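You operate a simulated robot arm through the tools that you are given. There is no shell and no other tool. Be economical: measure what you need, move in short steps, check, and stop when the job is done.

You run a simulated robot arm. Do the job below in one go: nothing can be reset, and whatever is moved stays where it is left.

TASK
Swap the test plate's sensor: unscrew the black one, put the green one on the tall base and zero it.
Fine: the black sensor stands on the sensor bench; channel dial on GREEN.

The check looks at the end state, three seconds after you hand in, the way a careful person would. Anything else that was tipped, shoved, dropped, spilled or broken makes it a failure.

THE ROBOT
A 7-joint arm with a two-finger parallel gripper, fixed in place. Base frame: the origin is at the foot of the arm, x ahead of it, y to its left, z up; the work surface is at about z = 0.8. Lengths are in cm, angles in degrees, forces in N, time in s.
With the tool pointing down near the work surface it reaches from about 24 to 62 cm from the base axis. Its first joint turns from -66.0 to 66.0 degrees. Payload 2.6 kg.
Tool frame: the origin (TCP) lies between the finger pads and is the grasp point; the fingertips stand 3 cm ahead of it; z points along the fingers, y is the line along which they close. Largest opening 9.4 cm; finger width 2.8, thickness 1; the body of the gripper, 5 by 9.6 cm, starts 5.5 cm behind the TCP.
Orientation is told as [roll, pitch, yaw] about the base's x, y, z axes, in that order, counted from this pose: with the fingers straight down and closing along the base's y, the tool's x points along the base's -x, its y along +y and its z along -z.

THE INTERFACE
- The arm moves only by the tool play_rows. Its argument "steps" is a list of rows, each a list of 3 entries, a list of its own where there are three numbers: the finger opening in m, from 0 to 0.094, then the shift along the tool's x, y, z in m, then the turn, a rotation vector about the tool's x, y, z in degrees. In form: [[jaw, [tx, ty, tz], [rx, ry, rz]], ...]. A call has 1 to 10 rows; each row shifts and turns the commanded pose from where the row before left it, along the tool's axes as they then stand. Each row takes 0.2 s and may step no farther than 5 cm and 8.6 degrees from the row before; otherwise, or with a gripper value out of range, the whole call is refused. A pose out of reach is approached as far as the arm can. The call stops where the force on the tool passes 60 N (or 10 N more than at its start, if that is more) or the arm is blocked; 0.2 s more then pass. The fingers move at their own pace (about 7.2 cm/s each) and stop on an object; they squeeze with about 26 N. The grip force told is the motor's: it shows also when the fingers shut on nothing. Time passes only in rows, and 0.2 s behind the last, so rows that do not move let the fingers close. It gives the time, the measured TCP pose, the force on the tool (base axes), the opening and the grip force at its end, in the units of the frame above (readings bear some noise).
- Cameras (640 x 400 px; columns grow to the right, rows downward): "scene" is fixed at [1.29, 43.07, 54.02]; the picture's right is [-0.91, -0.42, 0.00], its down [-0.33, 0.70, -0.63] and it looks along [0.27, -0.58, -0.77] (base axes); focal length 214 px, centre (320, 200). "wrist" rides on the gripper at [-3.7, 0, -5.8] in the tool frame; the picture's right is [0.00, -1.00, 0.00], its down [0.97, 0.00, -0.24] and it looks along [0.24, 0.00, 0.97] (tool axes); focal length 218 px, centre (320, 200). There is no depth. A picture from a camera that has moved, and an enlarged one, comes with that camera's place and axes in the base frame and with its lens.
- capture(camera): a new picture of that camera. No time passes.
- close_up(camera, box): a new picture of the part [left, top, right, bottom] of that camera's present view, enlarged. No time passes.
- sign_off(): hands the job in; it is judged then, once.

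Go step by step. Nothing tells you positions but the pictures and the camera data: compare them with the known pose of the tool, close in by small moves and look again before you grip or let go. The budget is 120 turns and 64 pictures, counting those below and the enlarged ones. Unless the task says otherwise, let go and move clear before handing in, and close with one line.

The tools are called after "Call:" by a JSON object that holds its "api" and its "payload". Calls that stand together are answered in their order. play_rows: Moves the arm, as the interface text tells. Its arguments: {"type":"object","properties":{"steps":{"type":"array","items":{"type":"array"}}},"required":["steps"]} The other tools are called the same way: capture (camera) takes a picture; close_up (camera, box) takes an enlarged picture of a part of a camera's view; sign_off () hands the job in.

At the start:

```text
time: 0.0
eef_pos: [35.9, 3.89, 39.5]
orientation: [0.0, 0.0, -0.1]
wrist_force: [0.3, 0.5, -0.3]
grip_width: 9.39
gripper_force: 0.1
```

scene: 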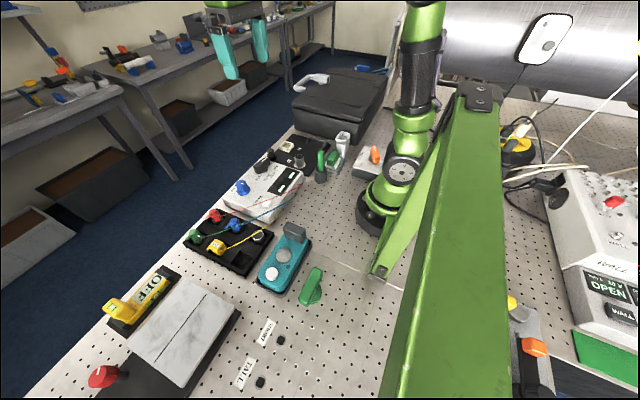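
wrist: 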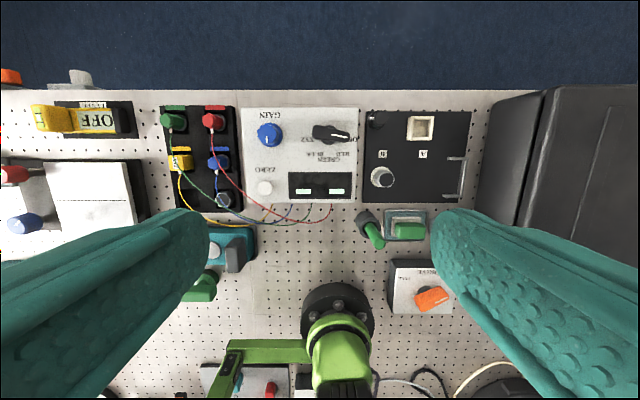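

I see a pegboard bench crowded with several devices: a meter, a patch block, an amplifier with dials, a teal plate and small green parts. I'll enlarge the views to identify the sensors, the tall base, the bench and the dial.

Call:
{"api": "close_up", "payload": {"camera": "wrist", "box": [150, 90, 350, 215]}}

Call:
{"api": "close_up", "payload": {"camera": "wrist", "box": [340, 90, 500, 190]}}

Call:
{"api": "close_up", "payload": {"camera": "wrist", "box": [340, 190, 500, 320]}}

Call:
{"api": "close_up", "payload": {"camera": "scene", "box": [220, 120, 400, 232]}}

Call:
{"api": "close_up", "payload": {"camera": "scene", "box": [80, 210, 340, 400]}}

```text
3.20 times, centred on (250, 152) of wrist
camera zoom: at [39.73, 3.75, 45.3], right [0.0, -1.0, 0.0], down [-0.97, 0.0, 0.24], along [-0.24, 0.0, -0.97], focal length 698 px, centre (544, 352)
```

zoom: 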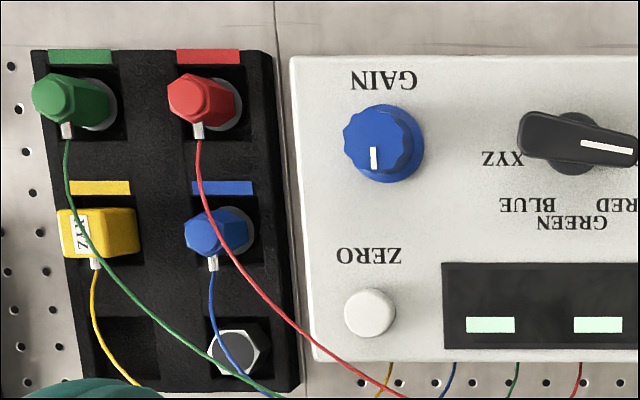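

```text
4.00 times, centred on (420, 140) of wrist
camera zoom: at [39.73, 3.75, 45.3], right [0.0, -1.0, 0.0], down [-0.97, 0.0, 0.24], along [-0.24, 0.0, -0.97], focal length 873 px, centre (-80, 440)
```

zoom: 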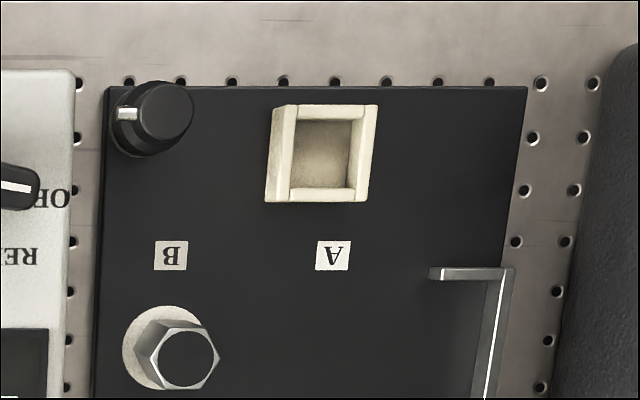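

```text
3.08 times, centred on (420, 255) of wrist
camera zoom: at [39.73, 3.75, 45.3], right [0.0, -1.0, 0.0], down [-0.97, 0.0, 0.24], along [-0.24, 0.0, -0.97], focal length 672 px, centre (12, 31)
```

zoom: 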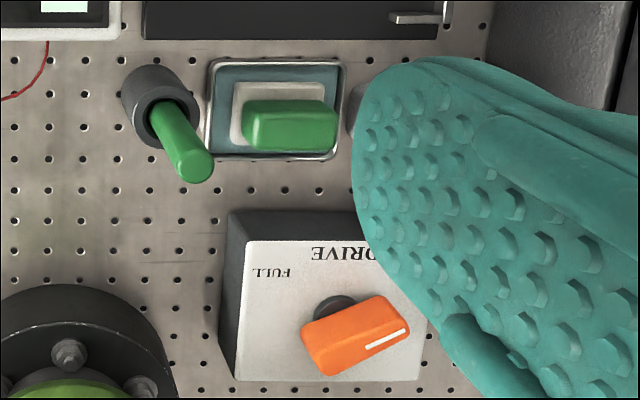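

```text
3.56 times, centred on (310, 176) of scene
camera zoom: at [1.29, 43.07, 54.02], right [-0.91, -0.42, 0.0], down [-0.33, 0.7, -0.63], along [0.27, -0.58, -0.77], focal length 763 px, centre (356, 285)
```

zoom: 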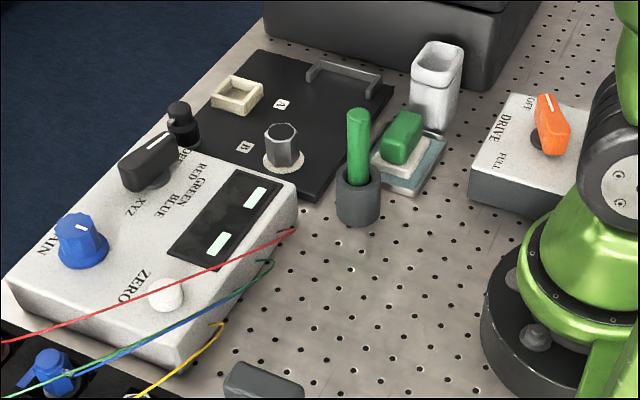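

```text
2.11 times, centred on (210, 305) of scene
camera zoom: at [1.29, 43.07, 54.02], right [-0.91, -0.42, 0.0], down [-0.33, 0.7, -0.63], along [0.27, -0.58, -0.77], focal length 452 px, centre (552, -21)
```

zoom: 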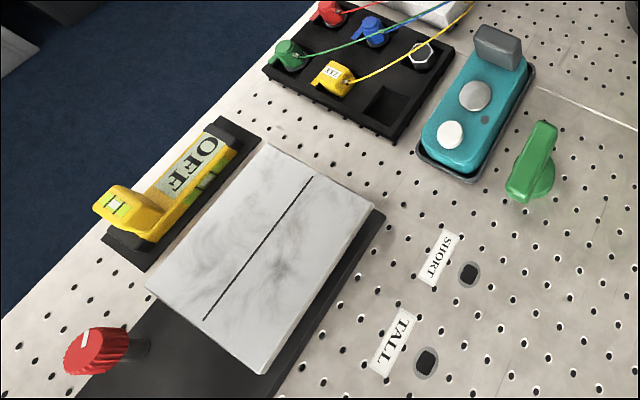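

I read the black plate with A and B as the test plate, the four-colour block as the sensor bench, and the white box as the amplifier with channel dial and ZERO button. I'll move above the test plate to look closer.

Call:
{"api": "play_rows", "payload": {"steps": [[0.094, [0, -0.03, 0.03], [0, 0, 0]], [0.094, [0, -0.03, 0.03], [0, 0, 0]], [0.094, [0, -0.03, 0.03], [0, 0, 0]], [0.094, [0, -0.03, 0.03], [0, 0, 0]], [0.094, [0, 0, 0], [0, 0, 0]]]}}

Call:
{"api": "capture", "payload": {"camera": "wrist"}}

Call:
{"api": "capture", "payload": {"camera": "scene"}}

```text
time: 1.2
eef_pos: [35.89, -8.05, 27.43]
orientation: [0.1, 0.0, 0.1]
wrist_force: [0.0, 0.0, 0.3]
grip_width: 9.41
gripper_force: 0.0
```

```text
56 pictures are left
camera wrist: at [39.74, -8.26, 33.29], right [0.0, -1.0, 0.0], down [-0.97, 0.0, 0.24], along [-0.24, 0.0, -0.97], focal length 218 px, centre (320, 200)
```

wrist: 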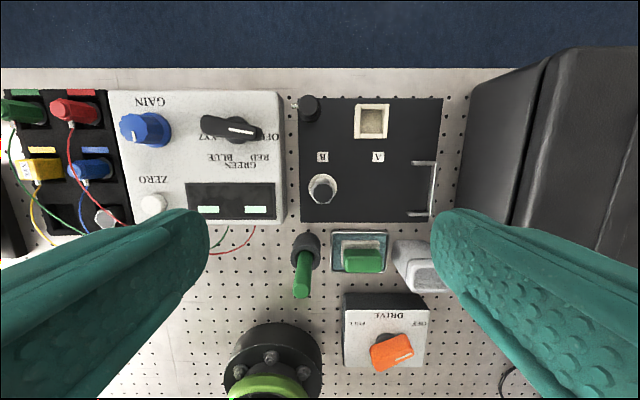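

```text
55 pictures are left
```

scene: 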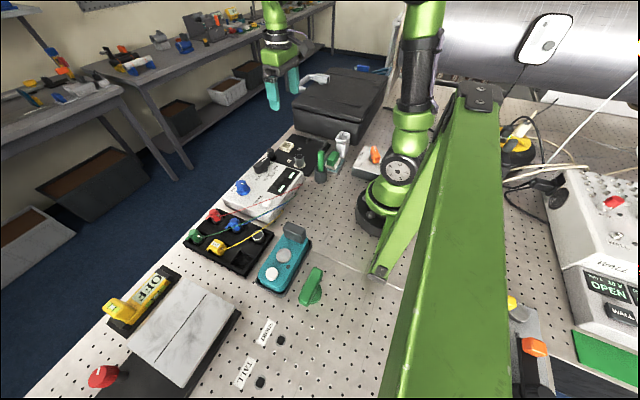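

The plate shows a square cream holder at A, a hex part at B and a black knob in the corner. I'll enlarge these.

Call:
{"api": "close_up", "payload": {"camera": "wrist", "box": [285, 85, 445, 185]}}

Call:
{"api": "close_up", "payload": {"camera": "wrist", "box": [285, 150, 365, 210]}}

Call:
{"api": "close_up", "payload": {"camera": "scene", "box": [170, 200, 290, 280]}}

Call:
{"api": "close_up", "payload": {"camera": "scene", "box": [250, 125, 350, 188]}}

```text
4.00 times, centred on (365, 135) of wrist
camera zoom: at [39.74, -8.26, 33.29], right [0.0, -1.0, 0.0], down [-0.97, 0.0, 0.24], along [-0.24, 0.0, -0.97], focal length 873 px, centre (140, 460)
```

zoom: 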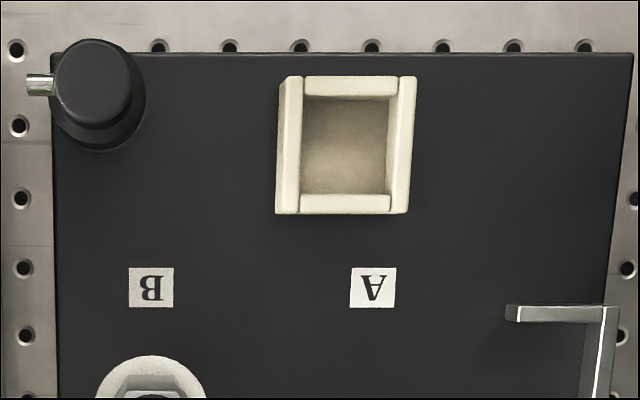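

```text
6.67 times, centred on (325, 180) of wrist
camera zoom: at [39.74, -8.26, 33.29], right [0.0, -1.0, 0.0], down [-0.97, 0.0, 0.24], along [-0.24, 0.0, -0.97], focal length 1455 px, centre (287, 333)
```

zoom: 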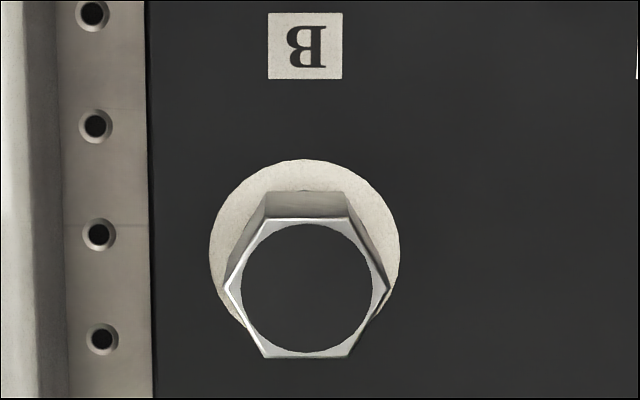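

```text
5.00 times, centred on (230, 240) of scene
camera zoom: at [1.29, 43.07, 54.02], right [-0.91, -0.42, 0.0], down [-0.33, 0.7, -0.63], along [0.27, -0.58, -0.77], focal length 1072 px, centre (770, 0)
```

zoom: 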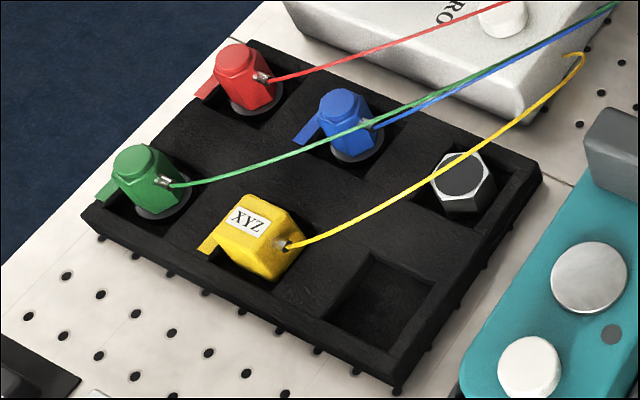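

```text
6.35 times, centred on (300, 156) of scene
camera zoom: at [1.29, 43.07, 54.02], right [-0.91, -0.42, 0.0], down [-0.33, 0.7, -0.63], along [0.27, -0.58, -0.77], focal length 1362 px, centre (447, 476)
```

zoom: 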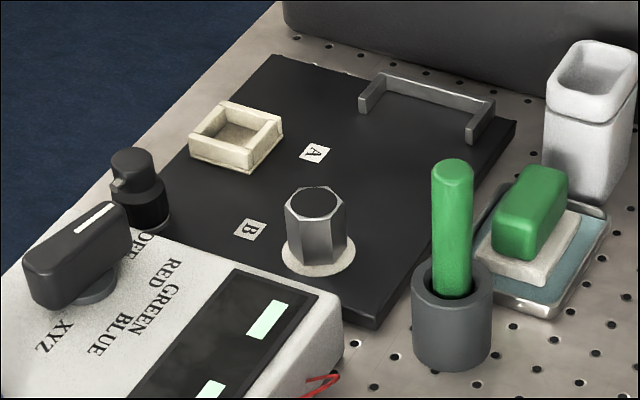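

The black sensor with a side connector appears to stand at the plate's corner, and a hex post sits at B. Next I'll look at the left side, with the TALL/SHORT marks, from above.

Call:
{"api": "play_rows", "payload": {"steps": [[0.094, [0.005, 0.05, 0], [0, 0, 0]], [0.094, [0.005, 0.05, 0], [0, 0, 0]], [0.094, [0.005, 0.05, 0], [0, 0, 0]], [0.094, [0.005, 0.05, 0], [0, 0, 0]], [0.094, [0.005, 0.05, 0], [0, 0, 0]], [0.094, [0.005, 0.05, 0], [0, 0, 0]], [0.094, [0.005, 0.05, 0], [0, 0, 0]], [0.094, [0.0, 0.03, 0], [0, 0, 0]], [0.094, [0, 0, 0], [0, 0, 0]]]}}

Call:
{"api": "capture", "payload": {"camera": "wrist"}}

```text
refused: row 1 steps farther than a row can; nothing moved
```

```text
50 pictures are left
camera wrist: at [39.74, -8.26, 33.29], right [0.0, -1.0, 0.0], down [-0.97, 0.0, 0.24], along [-0.24, 0.0, -0.97], focal length 218 px, centre (320, 200)
```

wrist: 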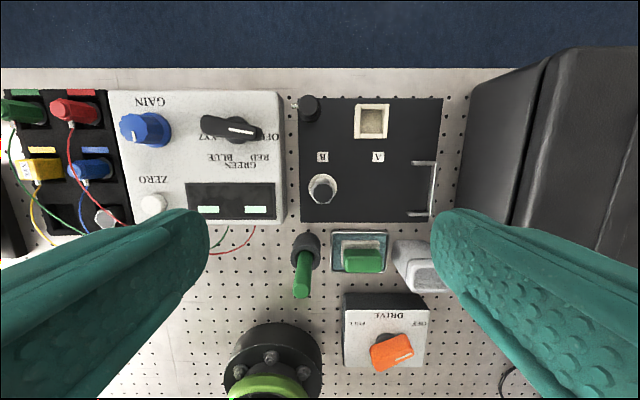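

The step was slightly too large; I repeat with smaller steps.

Call:
{"api": "play_rows", "payload": {"steps": [[0.094, [0.005, 0.048, 0], [0, 0, 0]], [0.094, [0.005, 0.048, 0], [0, 0, 0]], [0.094, [0.005, 0.048, 0], [0, 0, 0]], [0.094, [0.005, 0.048, 0], [0, 0, 0]], [0.094, [0.005, 0.048, 0], [0, 0, 0]], [0.094, [0.005, 0.048, 0], [0, 0, 0]], [0.094, [0.005, 0.048, 0], [0, 0, 0]], [0.094, [0.0, 0.03, 0], [0, 0, 0]], [0.094, [0, 0, 0], [0, 0, 0]]]}}

Call:
{"api": "capture", "payload": {"camera": "wrist"}}

```text
time: 3.2
eef_pos: [32.4, 28.45, 27.51]
orientation: [0.0, 0.0, 0.0]
wrist_force: [0.1, 0.5, -1.0]
grip_width: 9.43
gripper_force: 0.0
```

```text
49 pictures are left
camera wrist: at [36.26, 28.33, 33.29], right [0.0, -1.0, 0.0], down [-0.97, 0.0, 0.24], along [-0.24, 0.0, -0.97], focal length 218 px, centre (320, 200)
```

wrist: 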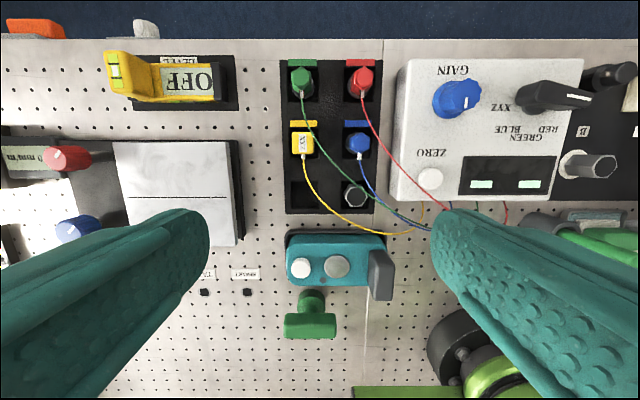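

I see the TALL/SHORT marks with small black items and a green T-handle next to the teal block. I enlarge those.

Call:
{"api": "close_up", "payload": {"camera": "wrist", "box": [195, 225, 405, 350]}}

Call:
{"api": "close_up", "payload": {"camera": "wrist", "box": [275, 50, 395, 220]}}

Call:
{"api": "close_up", "payload": {"camera": "scene", "box": [220, 300, 340, 400]}}

Call:
{"api": "close_up", "payload": {"camera": "wrist", "box": [390, 50, 630, 210]}}

```text
3.05 times, centred on (300, 288) of wrist
camera zoom: at [36.26, 28.33, 33.29], right [0.0, -1.0, 0.0], down [-0.97, 0.0, 0.24], along [-0.24, 0.0, -0.97], focal length 665 px, centre (381, -67)
```

zoom: 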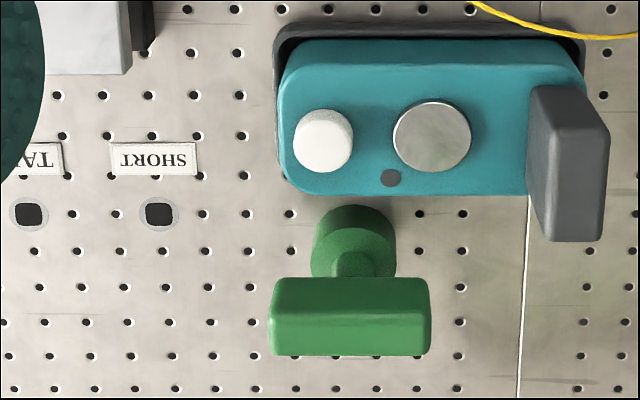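

```text
2.35 times, centred on (335, 135) of wrist
camera zoom: at [36.26, 28.33, 33.29], right [0.0, -1.0, 0.0], down [-0.97, 0.0, 0.24], along [-0.24, 0.0, -0.97], focal length 514 px, centre (285, 353)
```

zoom: 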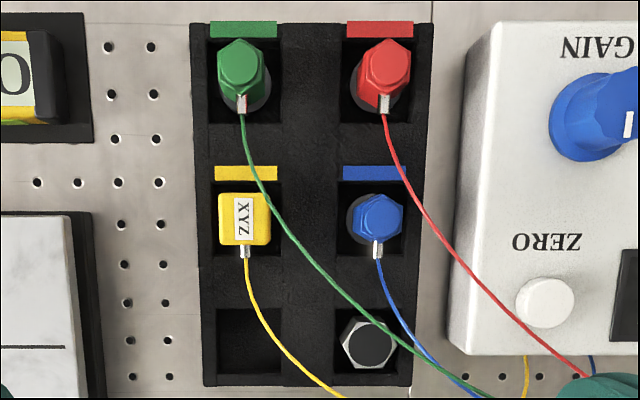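

```text
4.00 times, centred on (280, 350) of scene
camera zoom: at [1.29, 43.07, 54.02], right [-0.91, -0.42, 0.0], down [-0.33, 0.7, -0.63], along [0.27, -0.58, -0.77], focal length 858 px, centre (480, -400)
```

zoom: 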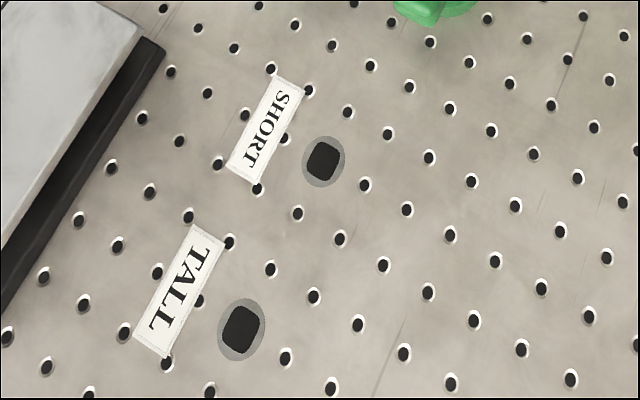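

```text
2.50 times, centred on (510, 130) of wrist
camera zoom: at [36.26, 28.33, 33.29], right [0.0, -1.0, 0.0], down [-0.97, 0.0, 0.24], along [-0.24, 0.0, -0.97], focal length 546 px, centre (-155, 375)
```

zoom: 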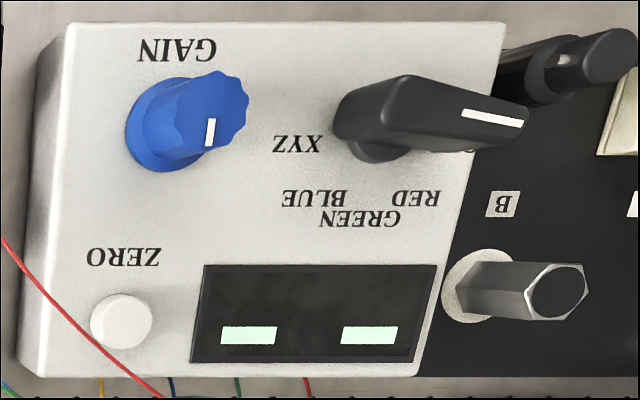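

The layout is becoming clear: the bench has an empty cell at about (29.4, 30.6), green at about (44, 30.7), the tall hex base at B at about (33.6, -8.7), and the black sensor at about (44.5, -7). I enlarge the scene view of the black sensor and of the dial.

Call:
{"api": "close_up", "payload": {"camera": "scene", "box": [255, 143, 319, 183]}}

Call:
{"api": "play_rows", "payload": {"steps": [[0.094, [-0.014, -0.045, 0], [0, 0, 0]], [0.094, [-0.014, -0.045, 0], [0, 0, 0]], [0.094, [-0.014, -0.045, 0], [0, 0, 0]], [0.094, [-0.014, -0.045, 0], [0, 0, 0]], [0.094, [-0.014, -0.045, 0], [0, 0, 0]], [0.094, [-0.014, -0.045, 0], [0, 0, 0]], [0.094, [-0.014, -0.045, 0.01], [0, 0, 0]], [0.094, [-0.014, -0.04, 0.025], [0, 0, 0]], [0.094, [0, 0, 0.04], [0, 0, 0]], [0.094, [0, 0, 0.04], [0, 0, 0]]]}}

Call:
{"api": "capture", "payload": {"camera": "wrist"}}

```text
10.00 times, centred on (287, 163) of scene
camera zoom: at [1.29, 43.07, 54.02], right [-0.91, -0.42, 0.0], down [-0.33, 0.7, -0.63], along [0.27, -0.58, -0.77], focal length 2145 px, centre (650, 570)
```

zoom: 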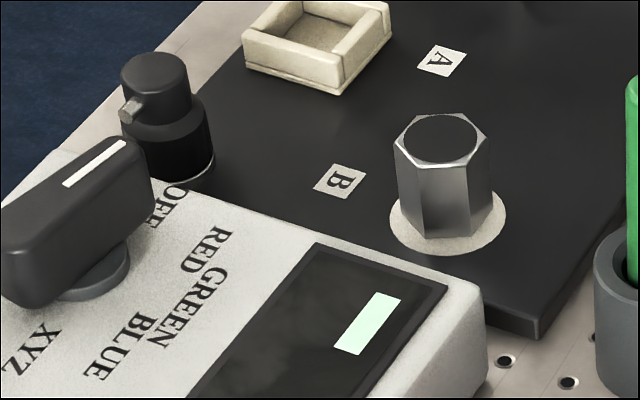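

```text
time: 5.4
eef_pos: [43.63, -7.02, 15.97]
orientation: [0.0, 0.0, 0.0]
wrist_force: [-0.7, 0.1, -0.7]
grip_width: 9.39
gripper_force: 0.0
```

```text
43 pictures are left
camera wrist: at [47.48, -7.2, 21.83], right [0.0, -1.0, 0.0], down [-0.97, 0.0, 0.24], along [-0.24, 0.0, -0.97], focal length 218 px, centre (320, 200)
```

wrist: 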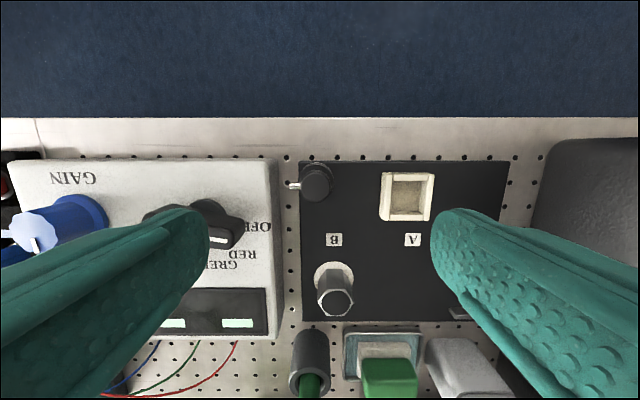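

I'm above the black sensor: cap centre about (44.8, -7.0), top near z=5.5, connector pointing +y. I zoom in to see its parts.

Call:
{"api": "close_up", "payload": {"camera": "wrist", "box": [280, 155, 344, 215]}}

Call:
{"api": "close_up", "payload": {"camera": "scene", "box": [258, 143, 282, 163]}}

```text
6.67 times, centred on (312, 185) of wrist
camera zoom: at [47.48, -7.2, 21.83], right [0.0, -1.0, 0.0], down [-0.97, 0.0, 0.24], along [-0.24, 0.0, -0.97], focal length 1455 px, centre (373, 300)
```

zoom: 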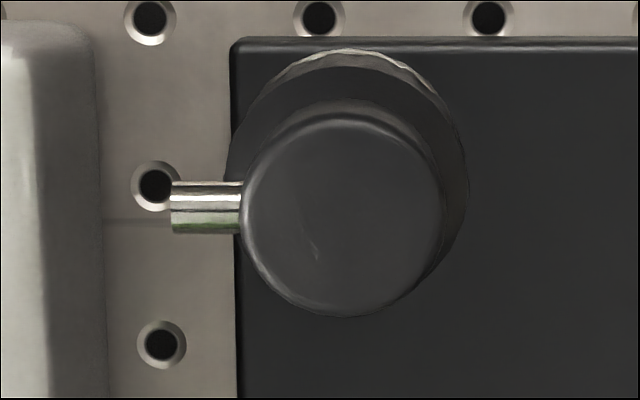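

```text
16.00 times, centred on (270, 153) of scene
camera zoom: at [1.29, 43.07, 54.02], right [-0.91, -0.42, 0.0], down [-0.33, 0.7, -0.63], along [0.27, -0.58, -0.77], focal length 3432 px, centre (1120, 952)
```

zoom: 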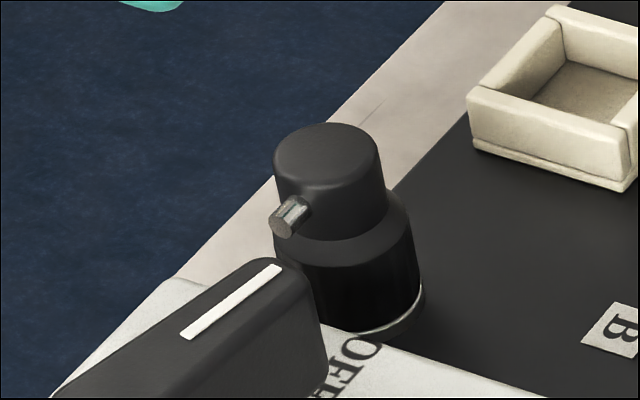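

The black sensor has a 3 cm glossy body at about (44.55, -6.9), a narrower cap and a thin metal ring under it. I'll turn the fingers to close along x, clear of the connector and amplifier, and aim above it.

Call:
{"api": "play_rows", "payload": {"steps": [[0.094, [-0.009, 0.0014, 0], [0, 0, 0]], [0.094, [0, 0, 0], [0, 0, 8.5]], [0.094, [0, 0, 0], [0, 0, 8.5]], [0.094, [0, 0, 0], [0, 0, 8.5]], [0.094, [0, 0, 0], [0, 0, 8.5]], [0.094, [0, 0, 0], [0, 0, 8.5]], [0.094, [0, 0, 0], [0, 0, 8.5]], [0.094, [0, 0, 0], [0, 0, 8.5]], [0.094, [0, 0, 0], [0, 0, 8.5]], [0.094, [0, 0, 0], [0, 0, 8.5]]]}}

Call:
{"api": "play_rows", "payload": {"steps": [[0.06, [0, 0, 0.02], [0, 0, 8.5]], [0.06, [0, 0, 0.02], [0, 0, 5]], [0.06, [0, 0, 0.01], [0, 0, 0]], [0.06, [0, 0, 0], [0, 0, 0]]]}}

Call:
{"api": "capture", "payload": {"camera": "wrist"}}

```text
time: 7.6
eef_pos: [44.5, -6.83, 16.06]
orientation: [0.1, -0.1, -76.6]
wrist_force: [0.4, -0.5, -0.3]
grip_width: 9.43
gripper_force: 0.1
```

```text
time: 8.6
eef_pos: [44.56, -6.83, 11.0]
orientation: [0.0, 0.0, -90.0]
wrist_force: [0.5, -1.1, 1.1]
grip_width: 6.01
gripper_force: 0.0
```

```text
40 pictures are left
camera wrist: at [44.67, -10.69, 16.78], right [-1.0, 0.0, 0.0], down [0.0, 0.97, 0.24], along [0.0, 0.24, -0.97], focal length 218 px, centre (320, 200)
```

wrist: 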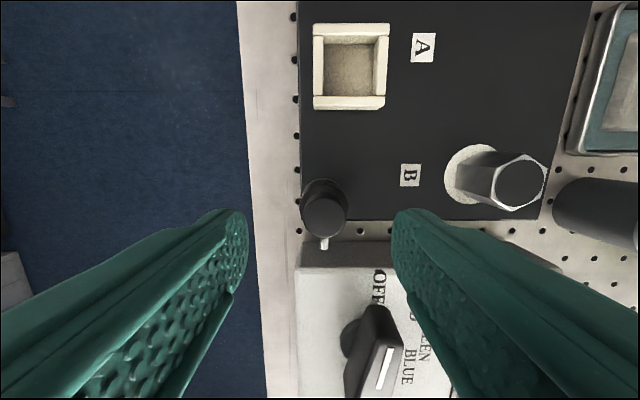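

The sensor sits between the fingers, a millimetre or so off centre. I descend around its body and close.

Call:
{"api": "play_rows", "payload": {"steps": [[0.06, [-0.0012, -0.001, 0.02], [0, 0, 0]], [0.06, [0, 0, 0.02], [0, 0, 0]], [0.06, [0, 0, 0.01], [0, 0, 0]], [0.06, [0, 0, 0.007], [0, 0, 0]], [0.06, [0, 0, 0], [0, 0, 0]]]}}

Call:
{"api": "capture", "payload": {"camera": "wrist"}}

```text
time: 9.8
eef_pos: [44.47, -6.95, 5.3]
orientation: [0.0, -0.1, -90.1]
wrist_force: [-0.4, 0.1, -1.1]
grip_width: 5.96
gripper_force: 0.1
```

```text
39 pictures are left
camera wrist: at [44.58, -10.86, 11.06], right [-1.0, 0.0, 0.0], down [0.0, 0.97, 0.24], along [0.0, 0.24, -0.97], focal length 218 px, centre (320, 200)
```

wrist: 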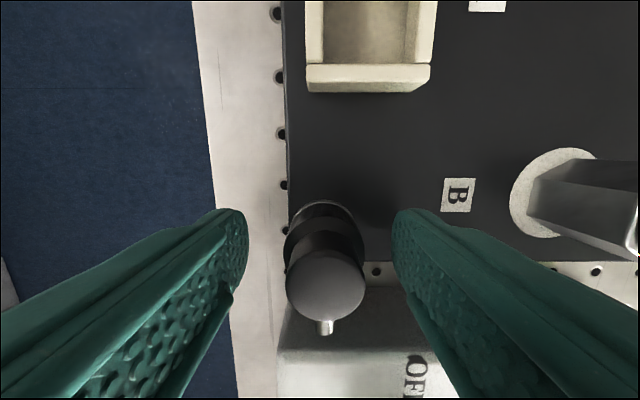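

The fingers straddle the body with its top at z≈5.4. I close.

Call:
{"api": "play_rows", "payload": {"steps": [[0.02, [0, -0.0008, 0], [0, 0, 0]], [0.02, [0, 0, 0], [0, 0, 0]], [0.02, [0, 0, 0], [0, 0, 0]], [0.02, [0, 0, 0], [0, 0, 0]]]}}

```text
time: 10.8
eef_pos: [44.31, -6.89, 5.3]
orientation: [-0.1, 0.0, -90.0]
wrist_force: [-7.2, 0.5, 0.0]
grip_width: 3.04
gripper_force: 25.9
```

The body is gripped at 3.04 cm with a small side load, so I recentre slightly and begin turning counter-clockwise.

Call:
{"api": "play_rows", "payload": {"steps": [[0.02, [0, -0.001, 0], [0, 0, 0]], [0.02, [0, 0, 0], [0, 0, -4]], [0.02, [0, 0, 0], [0, 0, -8.5]], [0.02, [0, 0, 0], [0, 0, -8.5]], [0.02, [0, 0, 0], [0, 0, -8.5]]]}}

```text
time: 12.0
eef_pos: [44.44, -6.92, 5.41]
orientation: [0.2, -0.2, -60.2]
wrist_force: [14.3, 0.0, -2.8]
grip_width: 3.0
gripper_force: 26.1
```

It turns and rises about 1 mm over 30°. I correct the sideways offset and keep turning with a slight lift.

Call:
{"api": "play_rows", "payload": {"steps": [[0.02, [-0.0006, 0.001, -0.001], [0, 0, 0]], [0.02, [0, 0, -0.0002], [0, 0, -8.5]], [0.02, [0, 0, -0.0002], [0, 0, -8.5]], [0.02, [0, 0, -0.0002], [0, 0, -8.5]], [0.02, [0, 0, -0.0002], [0, 0, -8.5]], [0.02, [0, 0, 0], [0, 0, 0]]]}}

```text
time: 13.4
eef_pos: [44.43, -6.76, 5.42]
orientation: [0.1, -0.1, -26.1]
wrist_force: [27.5, 10.7, -16.2]
grip_width: 2.98
gripper_force: 26.6
```

Side load has grown, so I check what's happening before turning on.

Call:
{"api": "capture", "payload": {"camera": "wrist"}}

Call:
{"api": "close_up", "payload": {"camera": "scene", "box": [240, 125, 304, 170]}}

```text
38 pictures are left
camera wrist: at [47.93, -8.61, 11.3], right [-0.44, -0.9, 0.0], down [-0.87, 0.43, 0.24], along [-0.21, 0.11, -0.97], focal length 218 px, centre (320, 200)
```

wrist: 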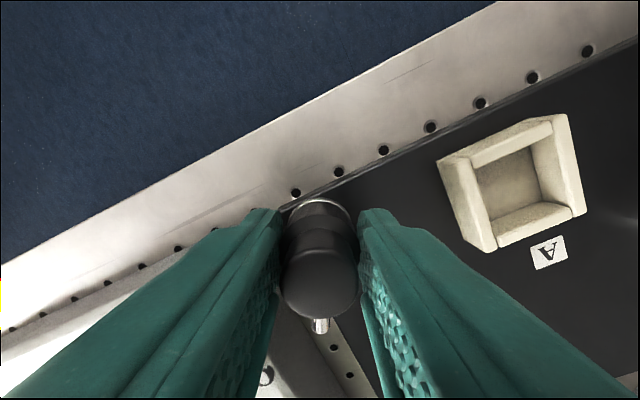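

```text
8.89 times, centred on (272, 148) of scene
camera zoom: at [1.3, 43.07, 54.02], right [-0.91, -0.42, 0.0], down [-0.33, 0.7, -0.63], along [0.27, -0.58, -0.77], focal length 1906 px, centre (747, 667)
```

zoom: 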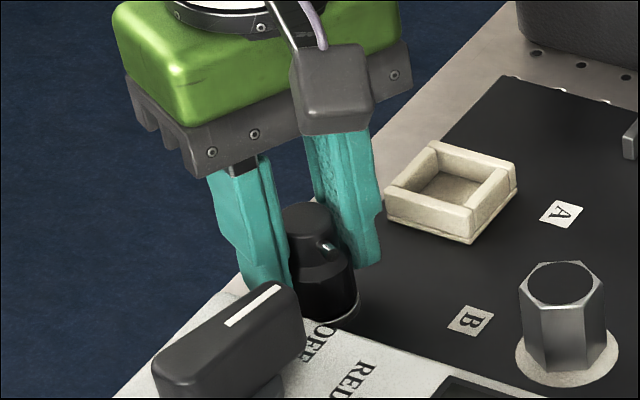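

The sensor turns with the gripper; the side load comes from gripping about 3 mm off its axis. I open slightly, recentre on the estimated axis (44.3, -6.65) and grip again.

Call:
{"api": "play_rows", "payload": {"steps": [[0.034, [0, 0, 0], [0, 0, 0]], [0.034, [0, 0, 0], [0, 0, 0]]]}}

```text
time: 14.0
eef_pos: [44.24, -6.95, 5.35]
orientation: [-0.1, 0.1, -26.5]
wrist_force: [-0.2, 4.9, -0.1]
grip_width: 3.69
gripper_force: 2.0
```

Call:
{"api": "play_rows", "payload": {"steps": [[0.036, [0.0009, 0.0029, 0], [0, 0, 0]], [0.036, [0, 0, 0], [0, 0, 0]]]}}

Call:
{"api": "capture", "payload": {"camera": "wrist"}}

```text
time: 14.6
eef_pos: [44.42, -6.64, 5.37]
orientation: [0.0, 0.0, -26.6]
wrist_force: [-0.3, -1.1, 0.7]
grip_width: 3.6
gripper_force: 0.0
```

```text
36 pictures are left
camera wrist: at [47.82, -8.51, 11.28], right [-0.45, -0.9, 0.0], down [-0.87, 0.43, 0.24], along [-0.21, 0.11, -0.97], focal length 218 px, centre (320, 200)
```

wrist: 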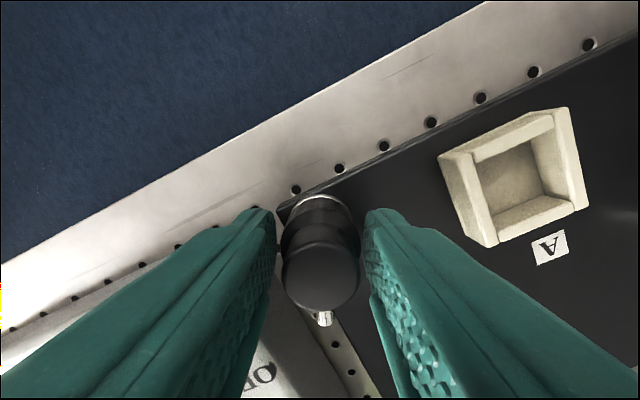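

Now centred between the fingers; I close and turn on.

Call:
{"api": "play_rows", "payload": {"steps": [[0.02, [0, 0, 0], [0, 0, 0]], [0.02, [0, 0, 0], [0, 0, 0]], [0.02, [0, 0, 0], [0, 0, -8.5]], [0.02, [0, 0, 0], [0, 0, -8.5]], [0.02, [0, 0, 0], [0, 0, -8.5]], [0.02, [0, 0, 0], [0, 0, -8.5]], [0.02, [0, 0, 0], [0, 0, 0]]]}}

```text
time: 16.2
eef_pos: [44.39, -6.64, 5.4]
orientation: [0.0, 0.0, 7.7]
wrist_force: [-2.0, -4.3, 0.9]
grip_width: 2.99
gripper_force: 25.4
```

Loads are low now, so the axis is right. I continue turning.

Call:
{"api": "play_rows", "payload": {"steps": [[0.02, [0, 0, 0], [0, 0, -8.5]], [0.02, [0, 0, 0], [0, 0, -8.5]], [0.02, [0, 0, 0], [0, 0, -8.5]], [0.02, [0, 0, 0], [0, 0, -8.5]], [0.02, [0, 0, 0], [0, 0, -8.5]], [0.02, [0, 0, 0], [0, 0, -8.5]], [0.02, [0, 0, 0], [0, 0, -8.5]], [0.02, [0, 0, 0], [0, 0, -8.5]], [0.02, [0, 0, 0], [0, 0, -8.5]], [0.02, [0, 0, 0], [0, 0, -8.5]]]}}

```text
time: 18.4
eef_pos: [44.37, -6.77, 5.51]
orientation: [0.2, -0.1, 92.5]
wrist_force: [-22.1, 4.3, 21.8]
grip_width: 3.01
gripper_force: 26.3
```

The screw is pushing the tool upward, as it should when coming out. I relieve it with a small lift, shift slightly -x and turn further.

Call:
{"api": "play_rows", "payload": {"steps": [[0.02, [0, 0.001, -0.0018], [0, 0, 0]], [0.02, [0, 0, -0.0003], [0, 0, -8.5]], [0.02, [0, 0, -0.0003], [0, 0, -8.5]], [0.02, [0, 0, -0.0003], [0, 0, -8.5]], [0.02, [0, 0, -0.0003], [0, 0, -8.5]], [0.02, [0, 0, 0], [0, 0, 0]]]}}

```text
time: 19.8
eef_pos: [44.34, -6.61, 5.72]
orientation: [0.0, -0.1, 126.7]
wrist_force: [-12.2, 8.3, -3.4]
grip_width: 3.01
gripper_force: 26.7
```

Call:
{"api": "play_rows", "payload": {"steps": [[0.02, [0, 0, -0.0003], [0, 0, -8.5]], [0.02, [0, 0, -0.0003], [0, 0, -8.5]], [0.02, [0, 0, -0.0003], [0, 0, -8.5]], [0.02, [0, 0, -0.0003], [0, 0, -8.5]], [0.02, [0, 0, -0.0003], [0, 0, -8.5]], [0.02, [0, 0, 0], [0, 0, 0]]]}}

```text
time: 21.2
eef_pos: [44.33, -6.6, 5.9]
orientation: [0.0, -0.1, 169.3]
wrist_force: [-6.8, 4.5, -17.5]
grip_width: 2.99
gripper_force: 26.1
```

Call:
{"api": "capture", "payload": {"camera": "wrist"}}

Call:
{"api": "close_up", "payload": {"camera": "scene", "box": [240, 125, 304, 170]}}

```text
35 pictures are left
camera wrist: at [40.73, -6.15, 11.64], right [0.19, 0.98, 0.0], down [0.95, -0.18, 0.24], along [0.23, -0.05, -0.97], focal length 218 px, centre (320, 200)
```

wrist: 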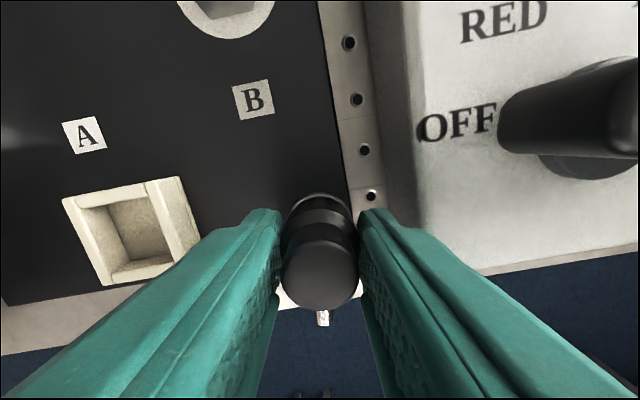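

```text
8.89 times, centred on (272, 148) of scene
camera zoom: at [1.3, 43.07, 54.02], right [-0.91, -0.42, 0.0], down [-0.33, 0.7, -0.63], along [0.27, -0.58, -0.77], focal length 1906 px, centre (747, 667)
```

zoom: 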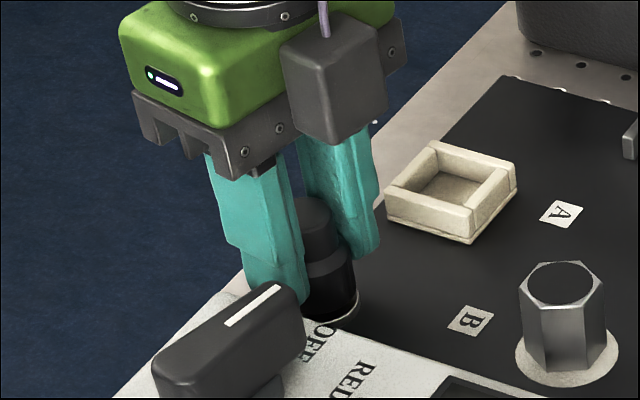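

The sensor has turned about 260° with the gripper without slipping. I keep turning, without extra lift.

Call:
{"api": "play_rows", "payload": {"steps": [[0.02, [0, 0, 0], [0, 0, -8.5]], [0.02, [0, 0, 0], [0, 0, -8.5]], [0.02, [0, 0, 0], [0, 0, -8.5]], [0.02, [0, 0, 0], [0, 0, -8.5]], [0.02, [0, 0, 0], [0, 0, 0]]]}}

```text
time: 22.4
eef_pos: [44.32, -6.63, 5.92]
orientation: [-0.1, 0.0, -179.6]
wrist_force: [0.6, -0.2, -0.6]
grip_width: 3.0
gripper_force: 25.8
out of reach, approached as far as the arm can: row 2, 3, 4
```

The wrist limit is at 180°, and all loads have gone to zero, so the thread may be free. I reset the command and lift gently to test.

Call:
{"api": "play_rows", "payload": {"steps": [[0.02, [0, 0, -0.002], [0, 0, 8.5]], [0.02, [0, 0, -0.002], [0, 0, 8.5]], [0.02, [0, 0, -0.002], [0, 0, 0]], [0.02, [0, 0, 0], [0, 0, 0]]]}}

Call:
{"api": "close_up", "payload": {"camera": "scene", "box": [240, 125, 304, 170]}}

```text
time: 23.4
eef_pos: [44.28, -6.63, 6.51]
orientation: [0.0, 0.0, 163.3]
wrist_force: [0.3, 0.6, -0.1]
grip_width: 3.01
gripper_force: 25.3
```

```text
8.89 times, centred on (272, 148) of scene
camera zoom: at [1.29, 43.07, 54.02], right [-0.91, -0.42, 0.0], down [-0.33, 0.7, -0.63], along [0.27, -0.58, -0.77], focal length 1906 px, centre (747, 667)
```

zoom: 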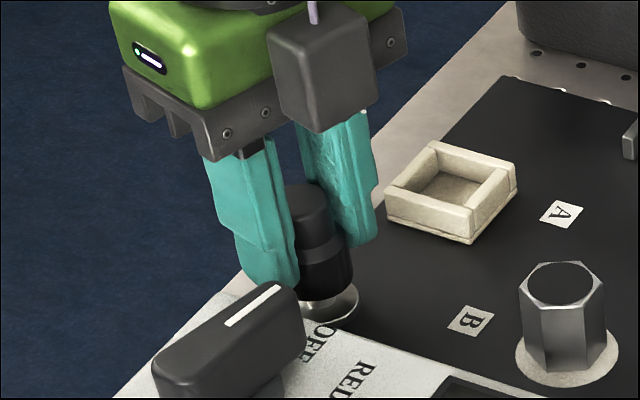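

The sensor is free and its metal base stays on the plate. I lift it, turn to yaw 117° (so the fingers will run parallel to the yellow wire at the bench) and carry it above the empty cell.

Call:
{"api": "play_rows", "payload": {"steps": [[0.02, [0, 0, -0.02], [0, 0, 0]], [0.02, [0, 0, -0.03], [0, 0, 8.5]], [0.02, [0, 0, -0.03], [0, 0, 8.5]], [0.02, [0, 0, -0.03], [0, 0, 8.5]], [0.02, [0, 0, -0.02], [0, 0, 8.5]], [0.02, [0, 0, 0], [0, 0, 8.5]], [0.02, [0, 0, 0], [0, 0, 3.4]], [0.02, [0, 0, 0], [0, 0, 0]]]}}

Call:
{"api": "play_rows", "payload": {"steps": [[0.02, [-0.0444, -0.0044, 0], [0, 0, 0]], [0.02, [-0.0444, -0.0044, 0], [0, 0, 0]], [0.02, [-0.0444, -0.0044, 0], [0, 0, 0]], [0.02, [-0.0444, -0.0044, 0], [0, 0, 0]], [0.02, [-0.0444, -0.0044, 0], [0, 0, 0]], [0.02, [-0.0444, -0.0044, 0], [0, 0, 0]], [0.02, [-0.0444, -0.0044, 0], [0, 0, 0]], [0.02, [-0.0444, -0.0044, 0], [0, 0, 0]], [0.02, [-0.0444, -0.0044, 0], [0, 0, 0]], [0.02, [0, 0, 0], [0, 0, 0]]]}}

Call:
{"api": "capture", "payload": {"camera": "wrist"}}

Call:
{"api": "close_up", "payload": {"camera": "scene", "box": [140, 130, 330, 290]}}

```text
time: 25.2
eef_pos: [44.38, -6.73, 19.5]
orientation: [0.0, 0.0, 117.3]
wrist_force: [-0.6, 0.7, -1.2]
grip_width: 3.03
gripper_force: 26.1
```

```text
time: 27.4
eef_pos: [29.28, 30.66, 19.65]
orientation: [0.0, 0.0, 117.4]
wrist_force: [0.3, 0.7, -1.5]
grip_width: 3.01
gripper_force: 26.3
```

```text
32 pictures are left
camera wrist: at [27.69, 33.71, 25.38], right [0.89, 0.46, 0.0], down [0.45, -0.86, 0.24], along [0.11, -0.21, -0.97], focal length 218 px, centre (320, 200)
```

wrist: 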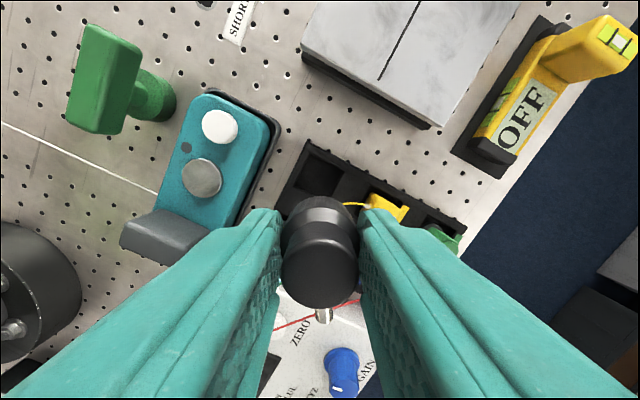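

```text
2.50 times, centred on (235, 210) of scene
camera zoom: at [1.29, 43.07, 54.02], right [-0.91, -0.42, 0.0], down [-0.33, 0.7, -0.63], along [0.27, -0.58, -0.77], focal length 536 px, centre (532, 175)
```

zoom: 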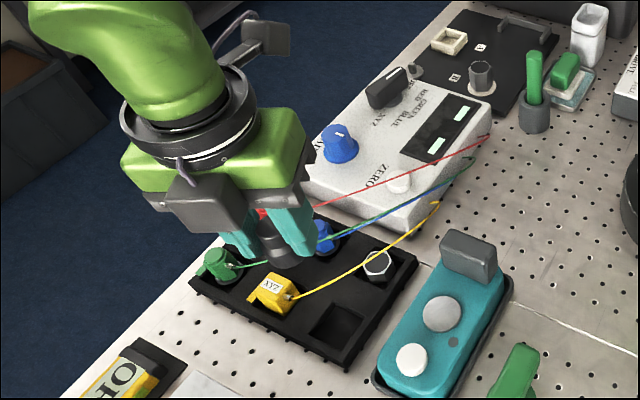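

The empty cell lies right beneath the held sensor. I zoom in to judge the cell's depth and centre.

Call:
{"api": "close_up", "payload": {"camera": "wrist", "box": [270, 130, 430, 230]}}

Call:
{"api": "close_up", "payload": {"camera": "scene", "box": [240, 225, 300, 275]}}

```text
4.00 times, centred on (350, 180) of wrist
camera zoom: at [27.69, 33.71, 25.38], right [0.89, 0.46, 0.0], down [0.45, -0.86, 0.24], along [0.11, -0.21, -0.97], focal length 873 px, centre (200, 280)
```

zoom: 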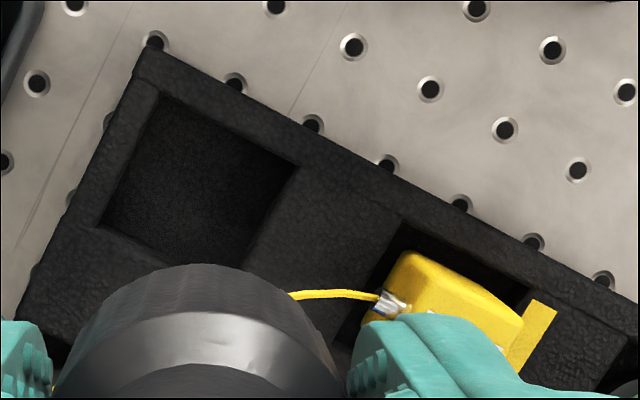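

```text
8.00 times, centred on (270, 250) of scene
camera zoom: at [1.29, 43.07, 54.02], right [-0.91, -0.42, 0.0], down [-0.33, 0.7, -0.63], along [0.27, -0.58, -0.77], focal length 1716 px, centre (720, -200)
```

zoom: 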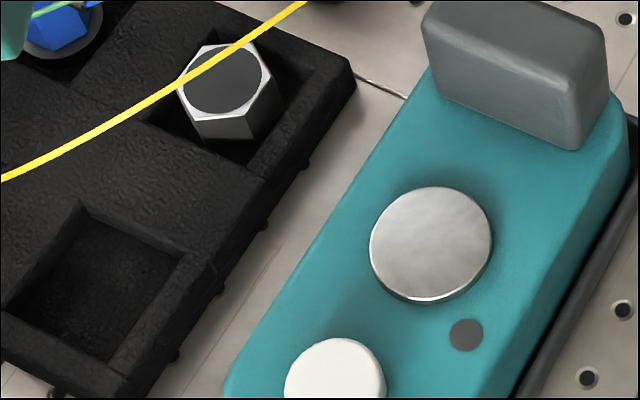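

The cell centre comes out near (29.1, 30.75), 4.2 cm wide and about 1 cm deep, with the rim near z=2.3. I descend to just above the rim and look.

Call:
{"api": "play_rows", "payload": {"steps": [[0.02, [-0.0017, 0.0011, 0.03], [0, 0, 0]], [0.02, [0, 0, 0.04], [0, 0, 0]], [0.02, [0, 0, 0.03], [0, 0, 0]], [0.02, [0, 0, 0.022], [0, 0, 0]], [0.02, [0, 0, 0], [0, 0, 0]]]}}

Call:
{"api": "capture", "payload": {"camera": "wrist"}}

Call:
{"api": "close_up", "payload": {"camera": "scene", "box": [200, 190, 300, 270]}}

```text
time: 28.6
eef_pos: [29.2, 30.65, 7.37]
orientation: [-0.1, 0.0, 117.4]
wrist_force: [-0.5, 0.7, -0.2]
grip_width: 2.98
gripper_force: 26.3
```

```text
28 pictures are left
camera wrist: at [27.61, 33.78, 13.1], right [0.89, 0.46, 0.0], down [0.45, -0.86, 0.24], along [0.11, -0.21, -0.97], focal length 218 px, centre (320, 200)
```

wrist: 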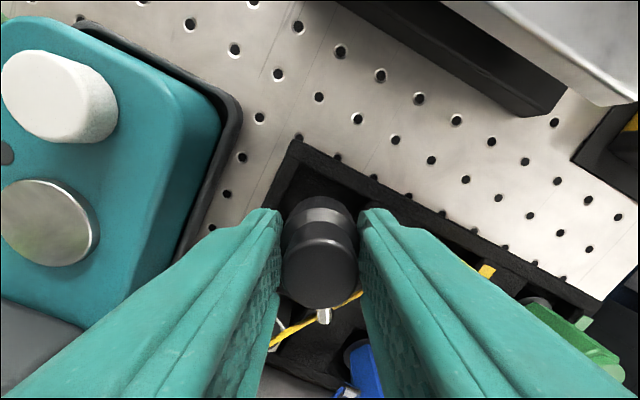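

```text
5.00 times, centred on (250, 230) of scene
camera zoom: at [1.29, 43.07, 54.02], right [-0.91, -0.42, 0.0], down [-0.33, 0.7, -0.63], along [0.27, -0.58, -0.77], focal length 1072 px, centre (670, 50)
```

zoom: 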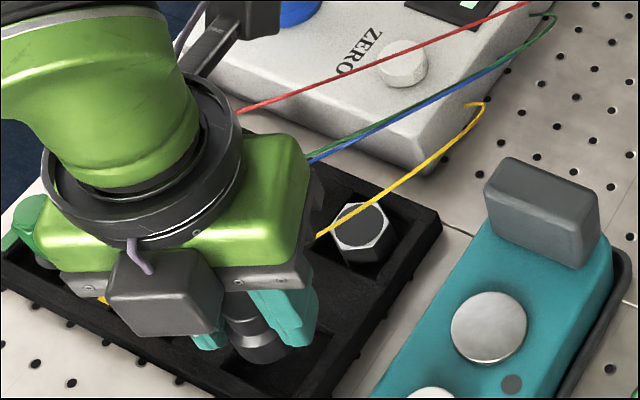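

Call:
{"api": "close_up", "payload": {"camera": "wrist", "box": [256, 130, 384, 220]}}

Call:
{"api": "close_up", "payload": {"camera": "scene", "box": [235, 240, 285, 272]}}

```text
4.44 times, centred on (320, 175) of wrist
camera zoom: at [27.61, 33.78, 13.1], right [0.89, 0.46, 0.0], down [0.45, -0.86, 0.24], along [0.11, -0.21, -0.97], focal length 970 px, centre (320, 311)
```

zoom: 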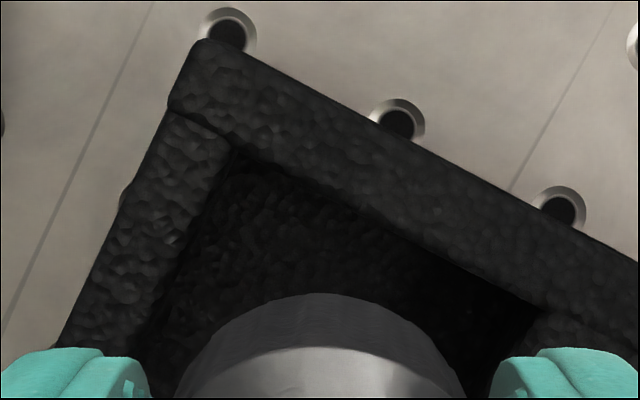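

```text
12.50 times, centred on (260, 256) of scene
camera zoom: at [1.29, 43.07, 54.02], right [-0.91, -0.42, 0.0], down [-0.33, 0.7, -0.63], along [0.27, -0.58, -0.77], focal length 2681 px, centre (1070, -500)
```

zoom: 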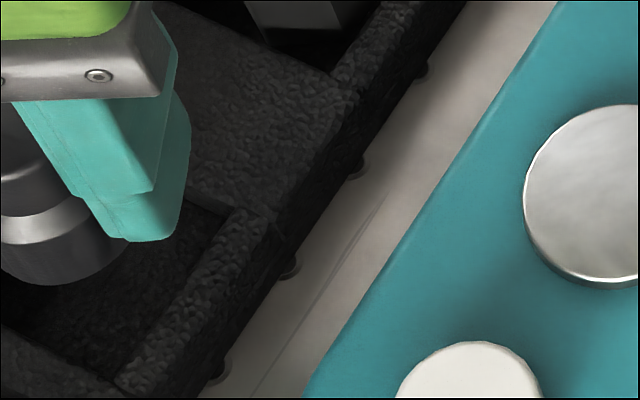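

Position over the cell is right: cell centre ≈ (29.1, 30.6). I lower until the fingertips are just above the rim.

Call:
{"api": "play_rows", "payload": {"steps": [[0.02, [0, 0, 0.01], [0, 0, 0]], [0.02, [0, 0, 0.006], [0, 0, 0]], [0.02, [0, 0, 0.002], [0, 0, 0]], [0.02, [0, 0, 0], [0, 0, 0]]]}}

Call:
{"api": "play_rows", "payload": {"steps": [[0.02, [0, 0, 0.001], [0, 0, 0]], [0.02, [0, 0, 0.001], [0, 0, 0]], [0.02, [0, 0, 0], [0, 0, 0]]]}}

```text
time: 29.6
eef_pos: [29.16, 30.68, 5.49]
orientation: [0.0, 0.0, 117.5]
wrist_force: [-0.5, 0.0, 0.0]
grip_width: 3.0
gripper_force: 26.3
```

```text
time: 30.4
eef_pos: [29.12, 30.76, 5.32]
orientation: [0.1, 0.0, 117.5]
wrist_force: [0.3, 0.4, -0.5]
grip_width: 2.99
gripper_force: 25.7
```

Call:
{"api": "play_rows", "payload": {"steps": [[0.02, [0, 0, 0.001], [0, 0, 0]], [0.02, [0, 0, 0.001], [0, 0, 0]], [0.02, [0, 0, 0], [0, 0, 0]]]}}

```text
time: 31.2
eef_pos: [29.14, 30.76, 5.11]
orientation: [0.0, 0.0, 117.5]
wrist_force: [0.4, -0.1, 0.7]
grip_width: 2.98
gripper_force: 25.7
```

Call:
{"api": "play_rows", "payload": {"steps": [[0.02, [0, 0, 0.001], [0, 0, 0]], [0.02, [0, 0, 0.001], [0, 0, 0]], [0.02, [0, 0, 0], [0, 0, 0]]]}}

Call:
{"api": "close_up", "payload": {"camera": "scene", "box": [235, 240, 285, 272]}}

```text
time: 32.0
eef_pos: [29.27, 30.83, 5.04]
orientation: [-0.1, 0.0, 117.4]
wrist_force: [-1.4, -2.5, 7.3]
grip_width: 2.99
gripper_force: 25.9
```

```text
12.50 times, centred on (260, 256) of scene
camera zoom: at [1.29, 43.07, 54.02], right [-0.91, -0.42, 0.0], down [-0.33, 0.7, -0.63], along [0.27, -0.58, -0.77], focal length 2681 px, centre (1070, -500)
```

zoom: 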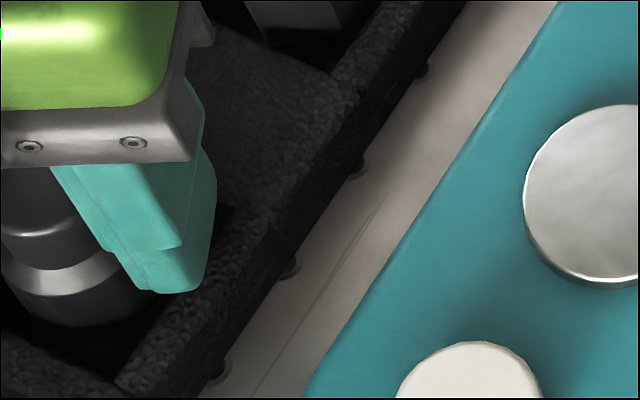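

Contact is at z≈5.04 (fingertips on the rim or sensor on the floor). I ease up a hair and open.

Call:
{"api": "play_rows", "payload": {"steps": [[0.02, [0, 0, -0.0008], [0, 0, 0]], [0.032, [0, 0, 0], [0, 0, 0]], [0.036, [0, 0, 0], [0, 0, 0]], [0.042, [0, 0, 0], [0, 0, 0]], [0.042, [0, 0, 0], [0, 0, 0]]]}}

Call:
{"api": "play_rows", "payload": {"steps": [[0.042, [0, 0, -0.01], [0, 0, 0]], [0.042, [0, 0, -0.02], [0, 0, 0]], [0.042, [0, 0, -0.03], [0, 0, 0]], [0.042, [0, 0, -0.04], [0, 0, 0]], [0.06, [0, 0, -0.04], [0, 0, 0]]]}}

Call:
{"api": "capture", "payload": {"camera": "wrist"}}

```text
time: 33.2
eef_pos: [29.25, 30.75, 5.01]
orientation: [0.0, -0.1, 117.6]
wrist_force: [-0.4, -0.4, -0.4]
grip_width: 4.2
gripper_force: 0.1
```

```text
time: 34.4
eef_pos: [29.15, 30.65, 19.15]
orientation: [0.0, 0.0, 117.6]
wrist_force: [0.2, 0.0, -0.2]
grip_width: 5.98
gripper_force: 0.0
```

```text
23 pictures are left
camera wrist: at [27.6, 33.76, 24.9], right [0.89, 0.46, 0.0], down [0.45, -0.86, 0.24], along [0.11, -0.21, -0.97], focal length 218 px, centre (320, 200)
```

wrist: 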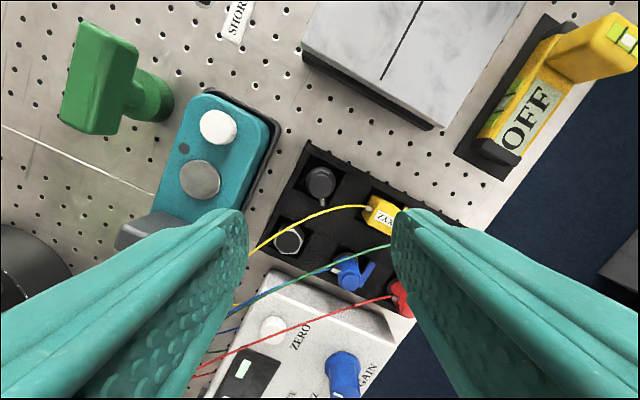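

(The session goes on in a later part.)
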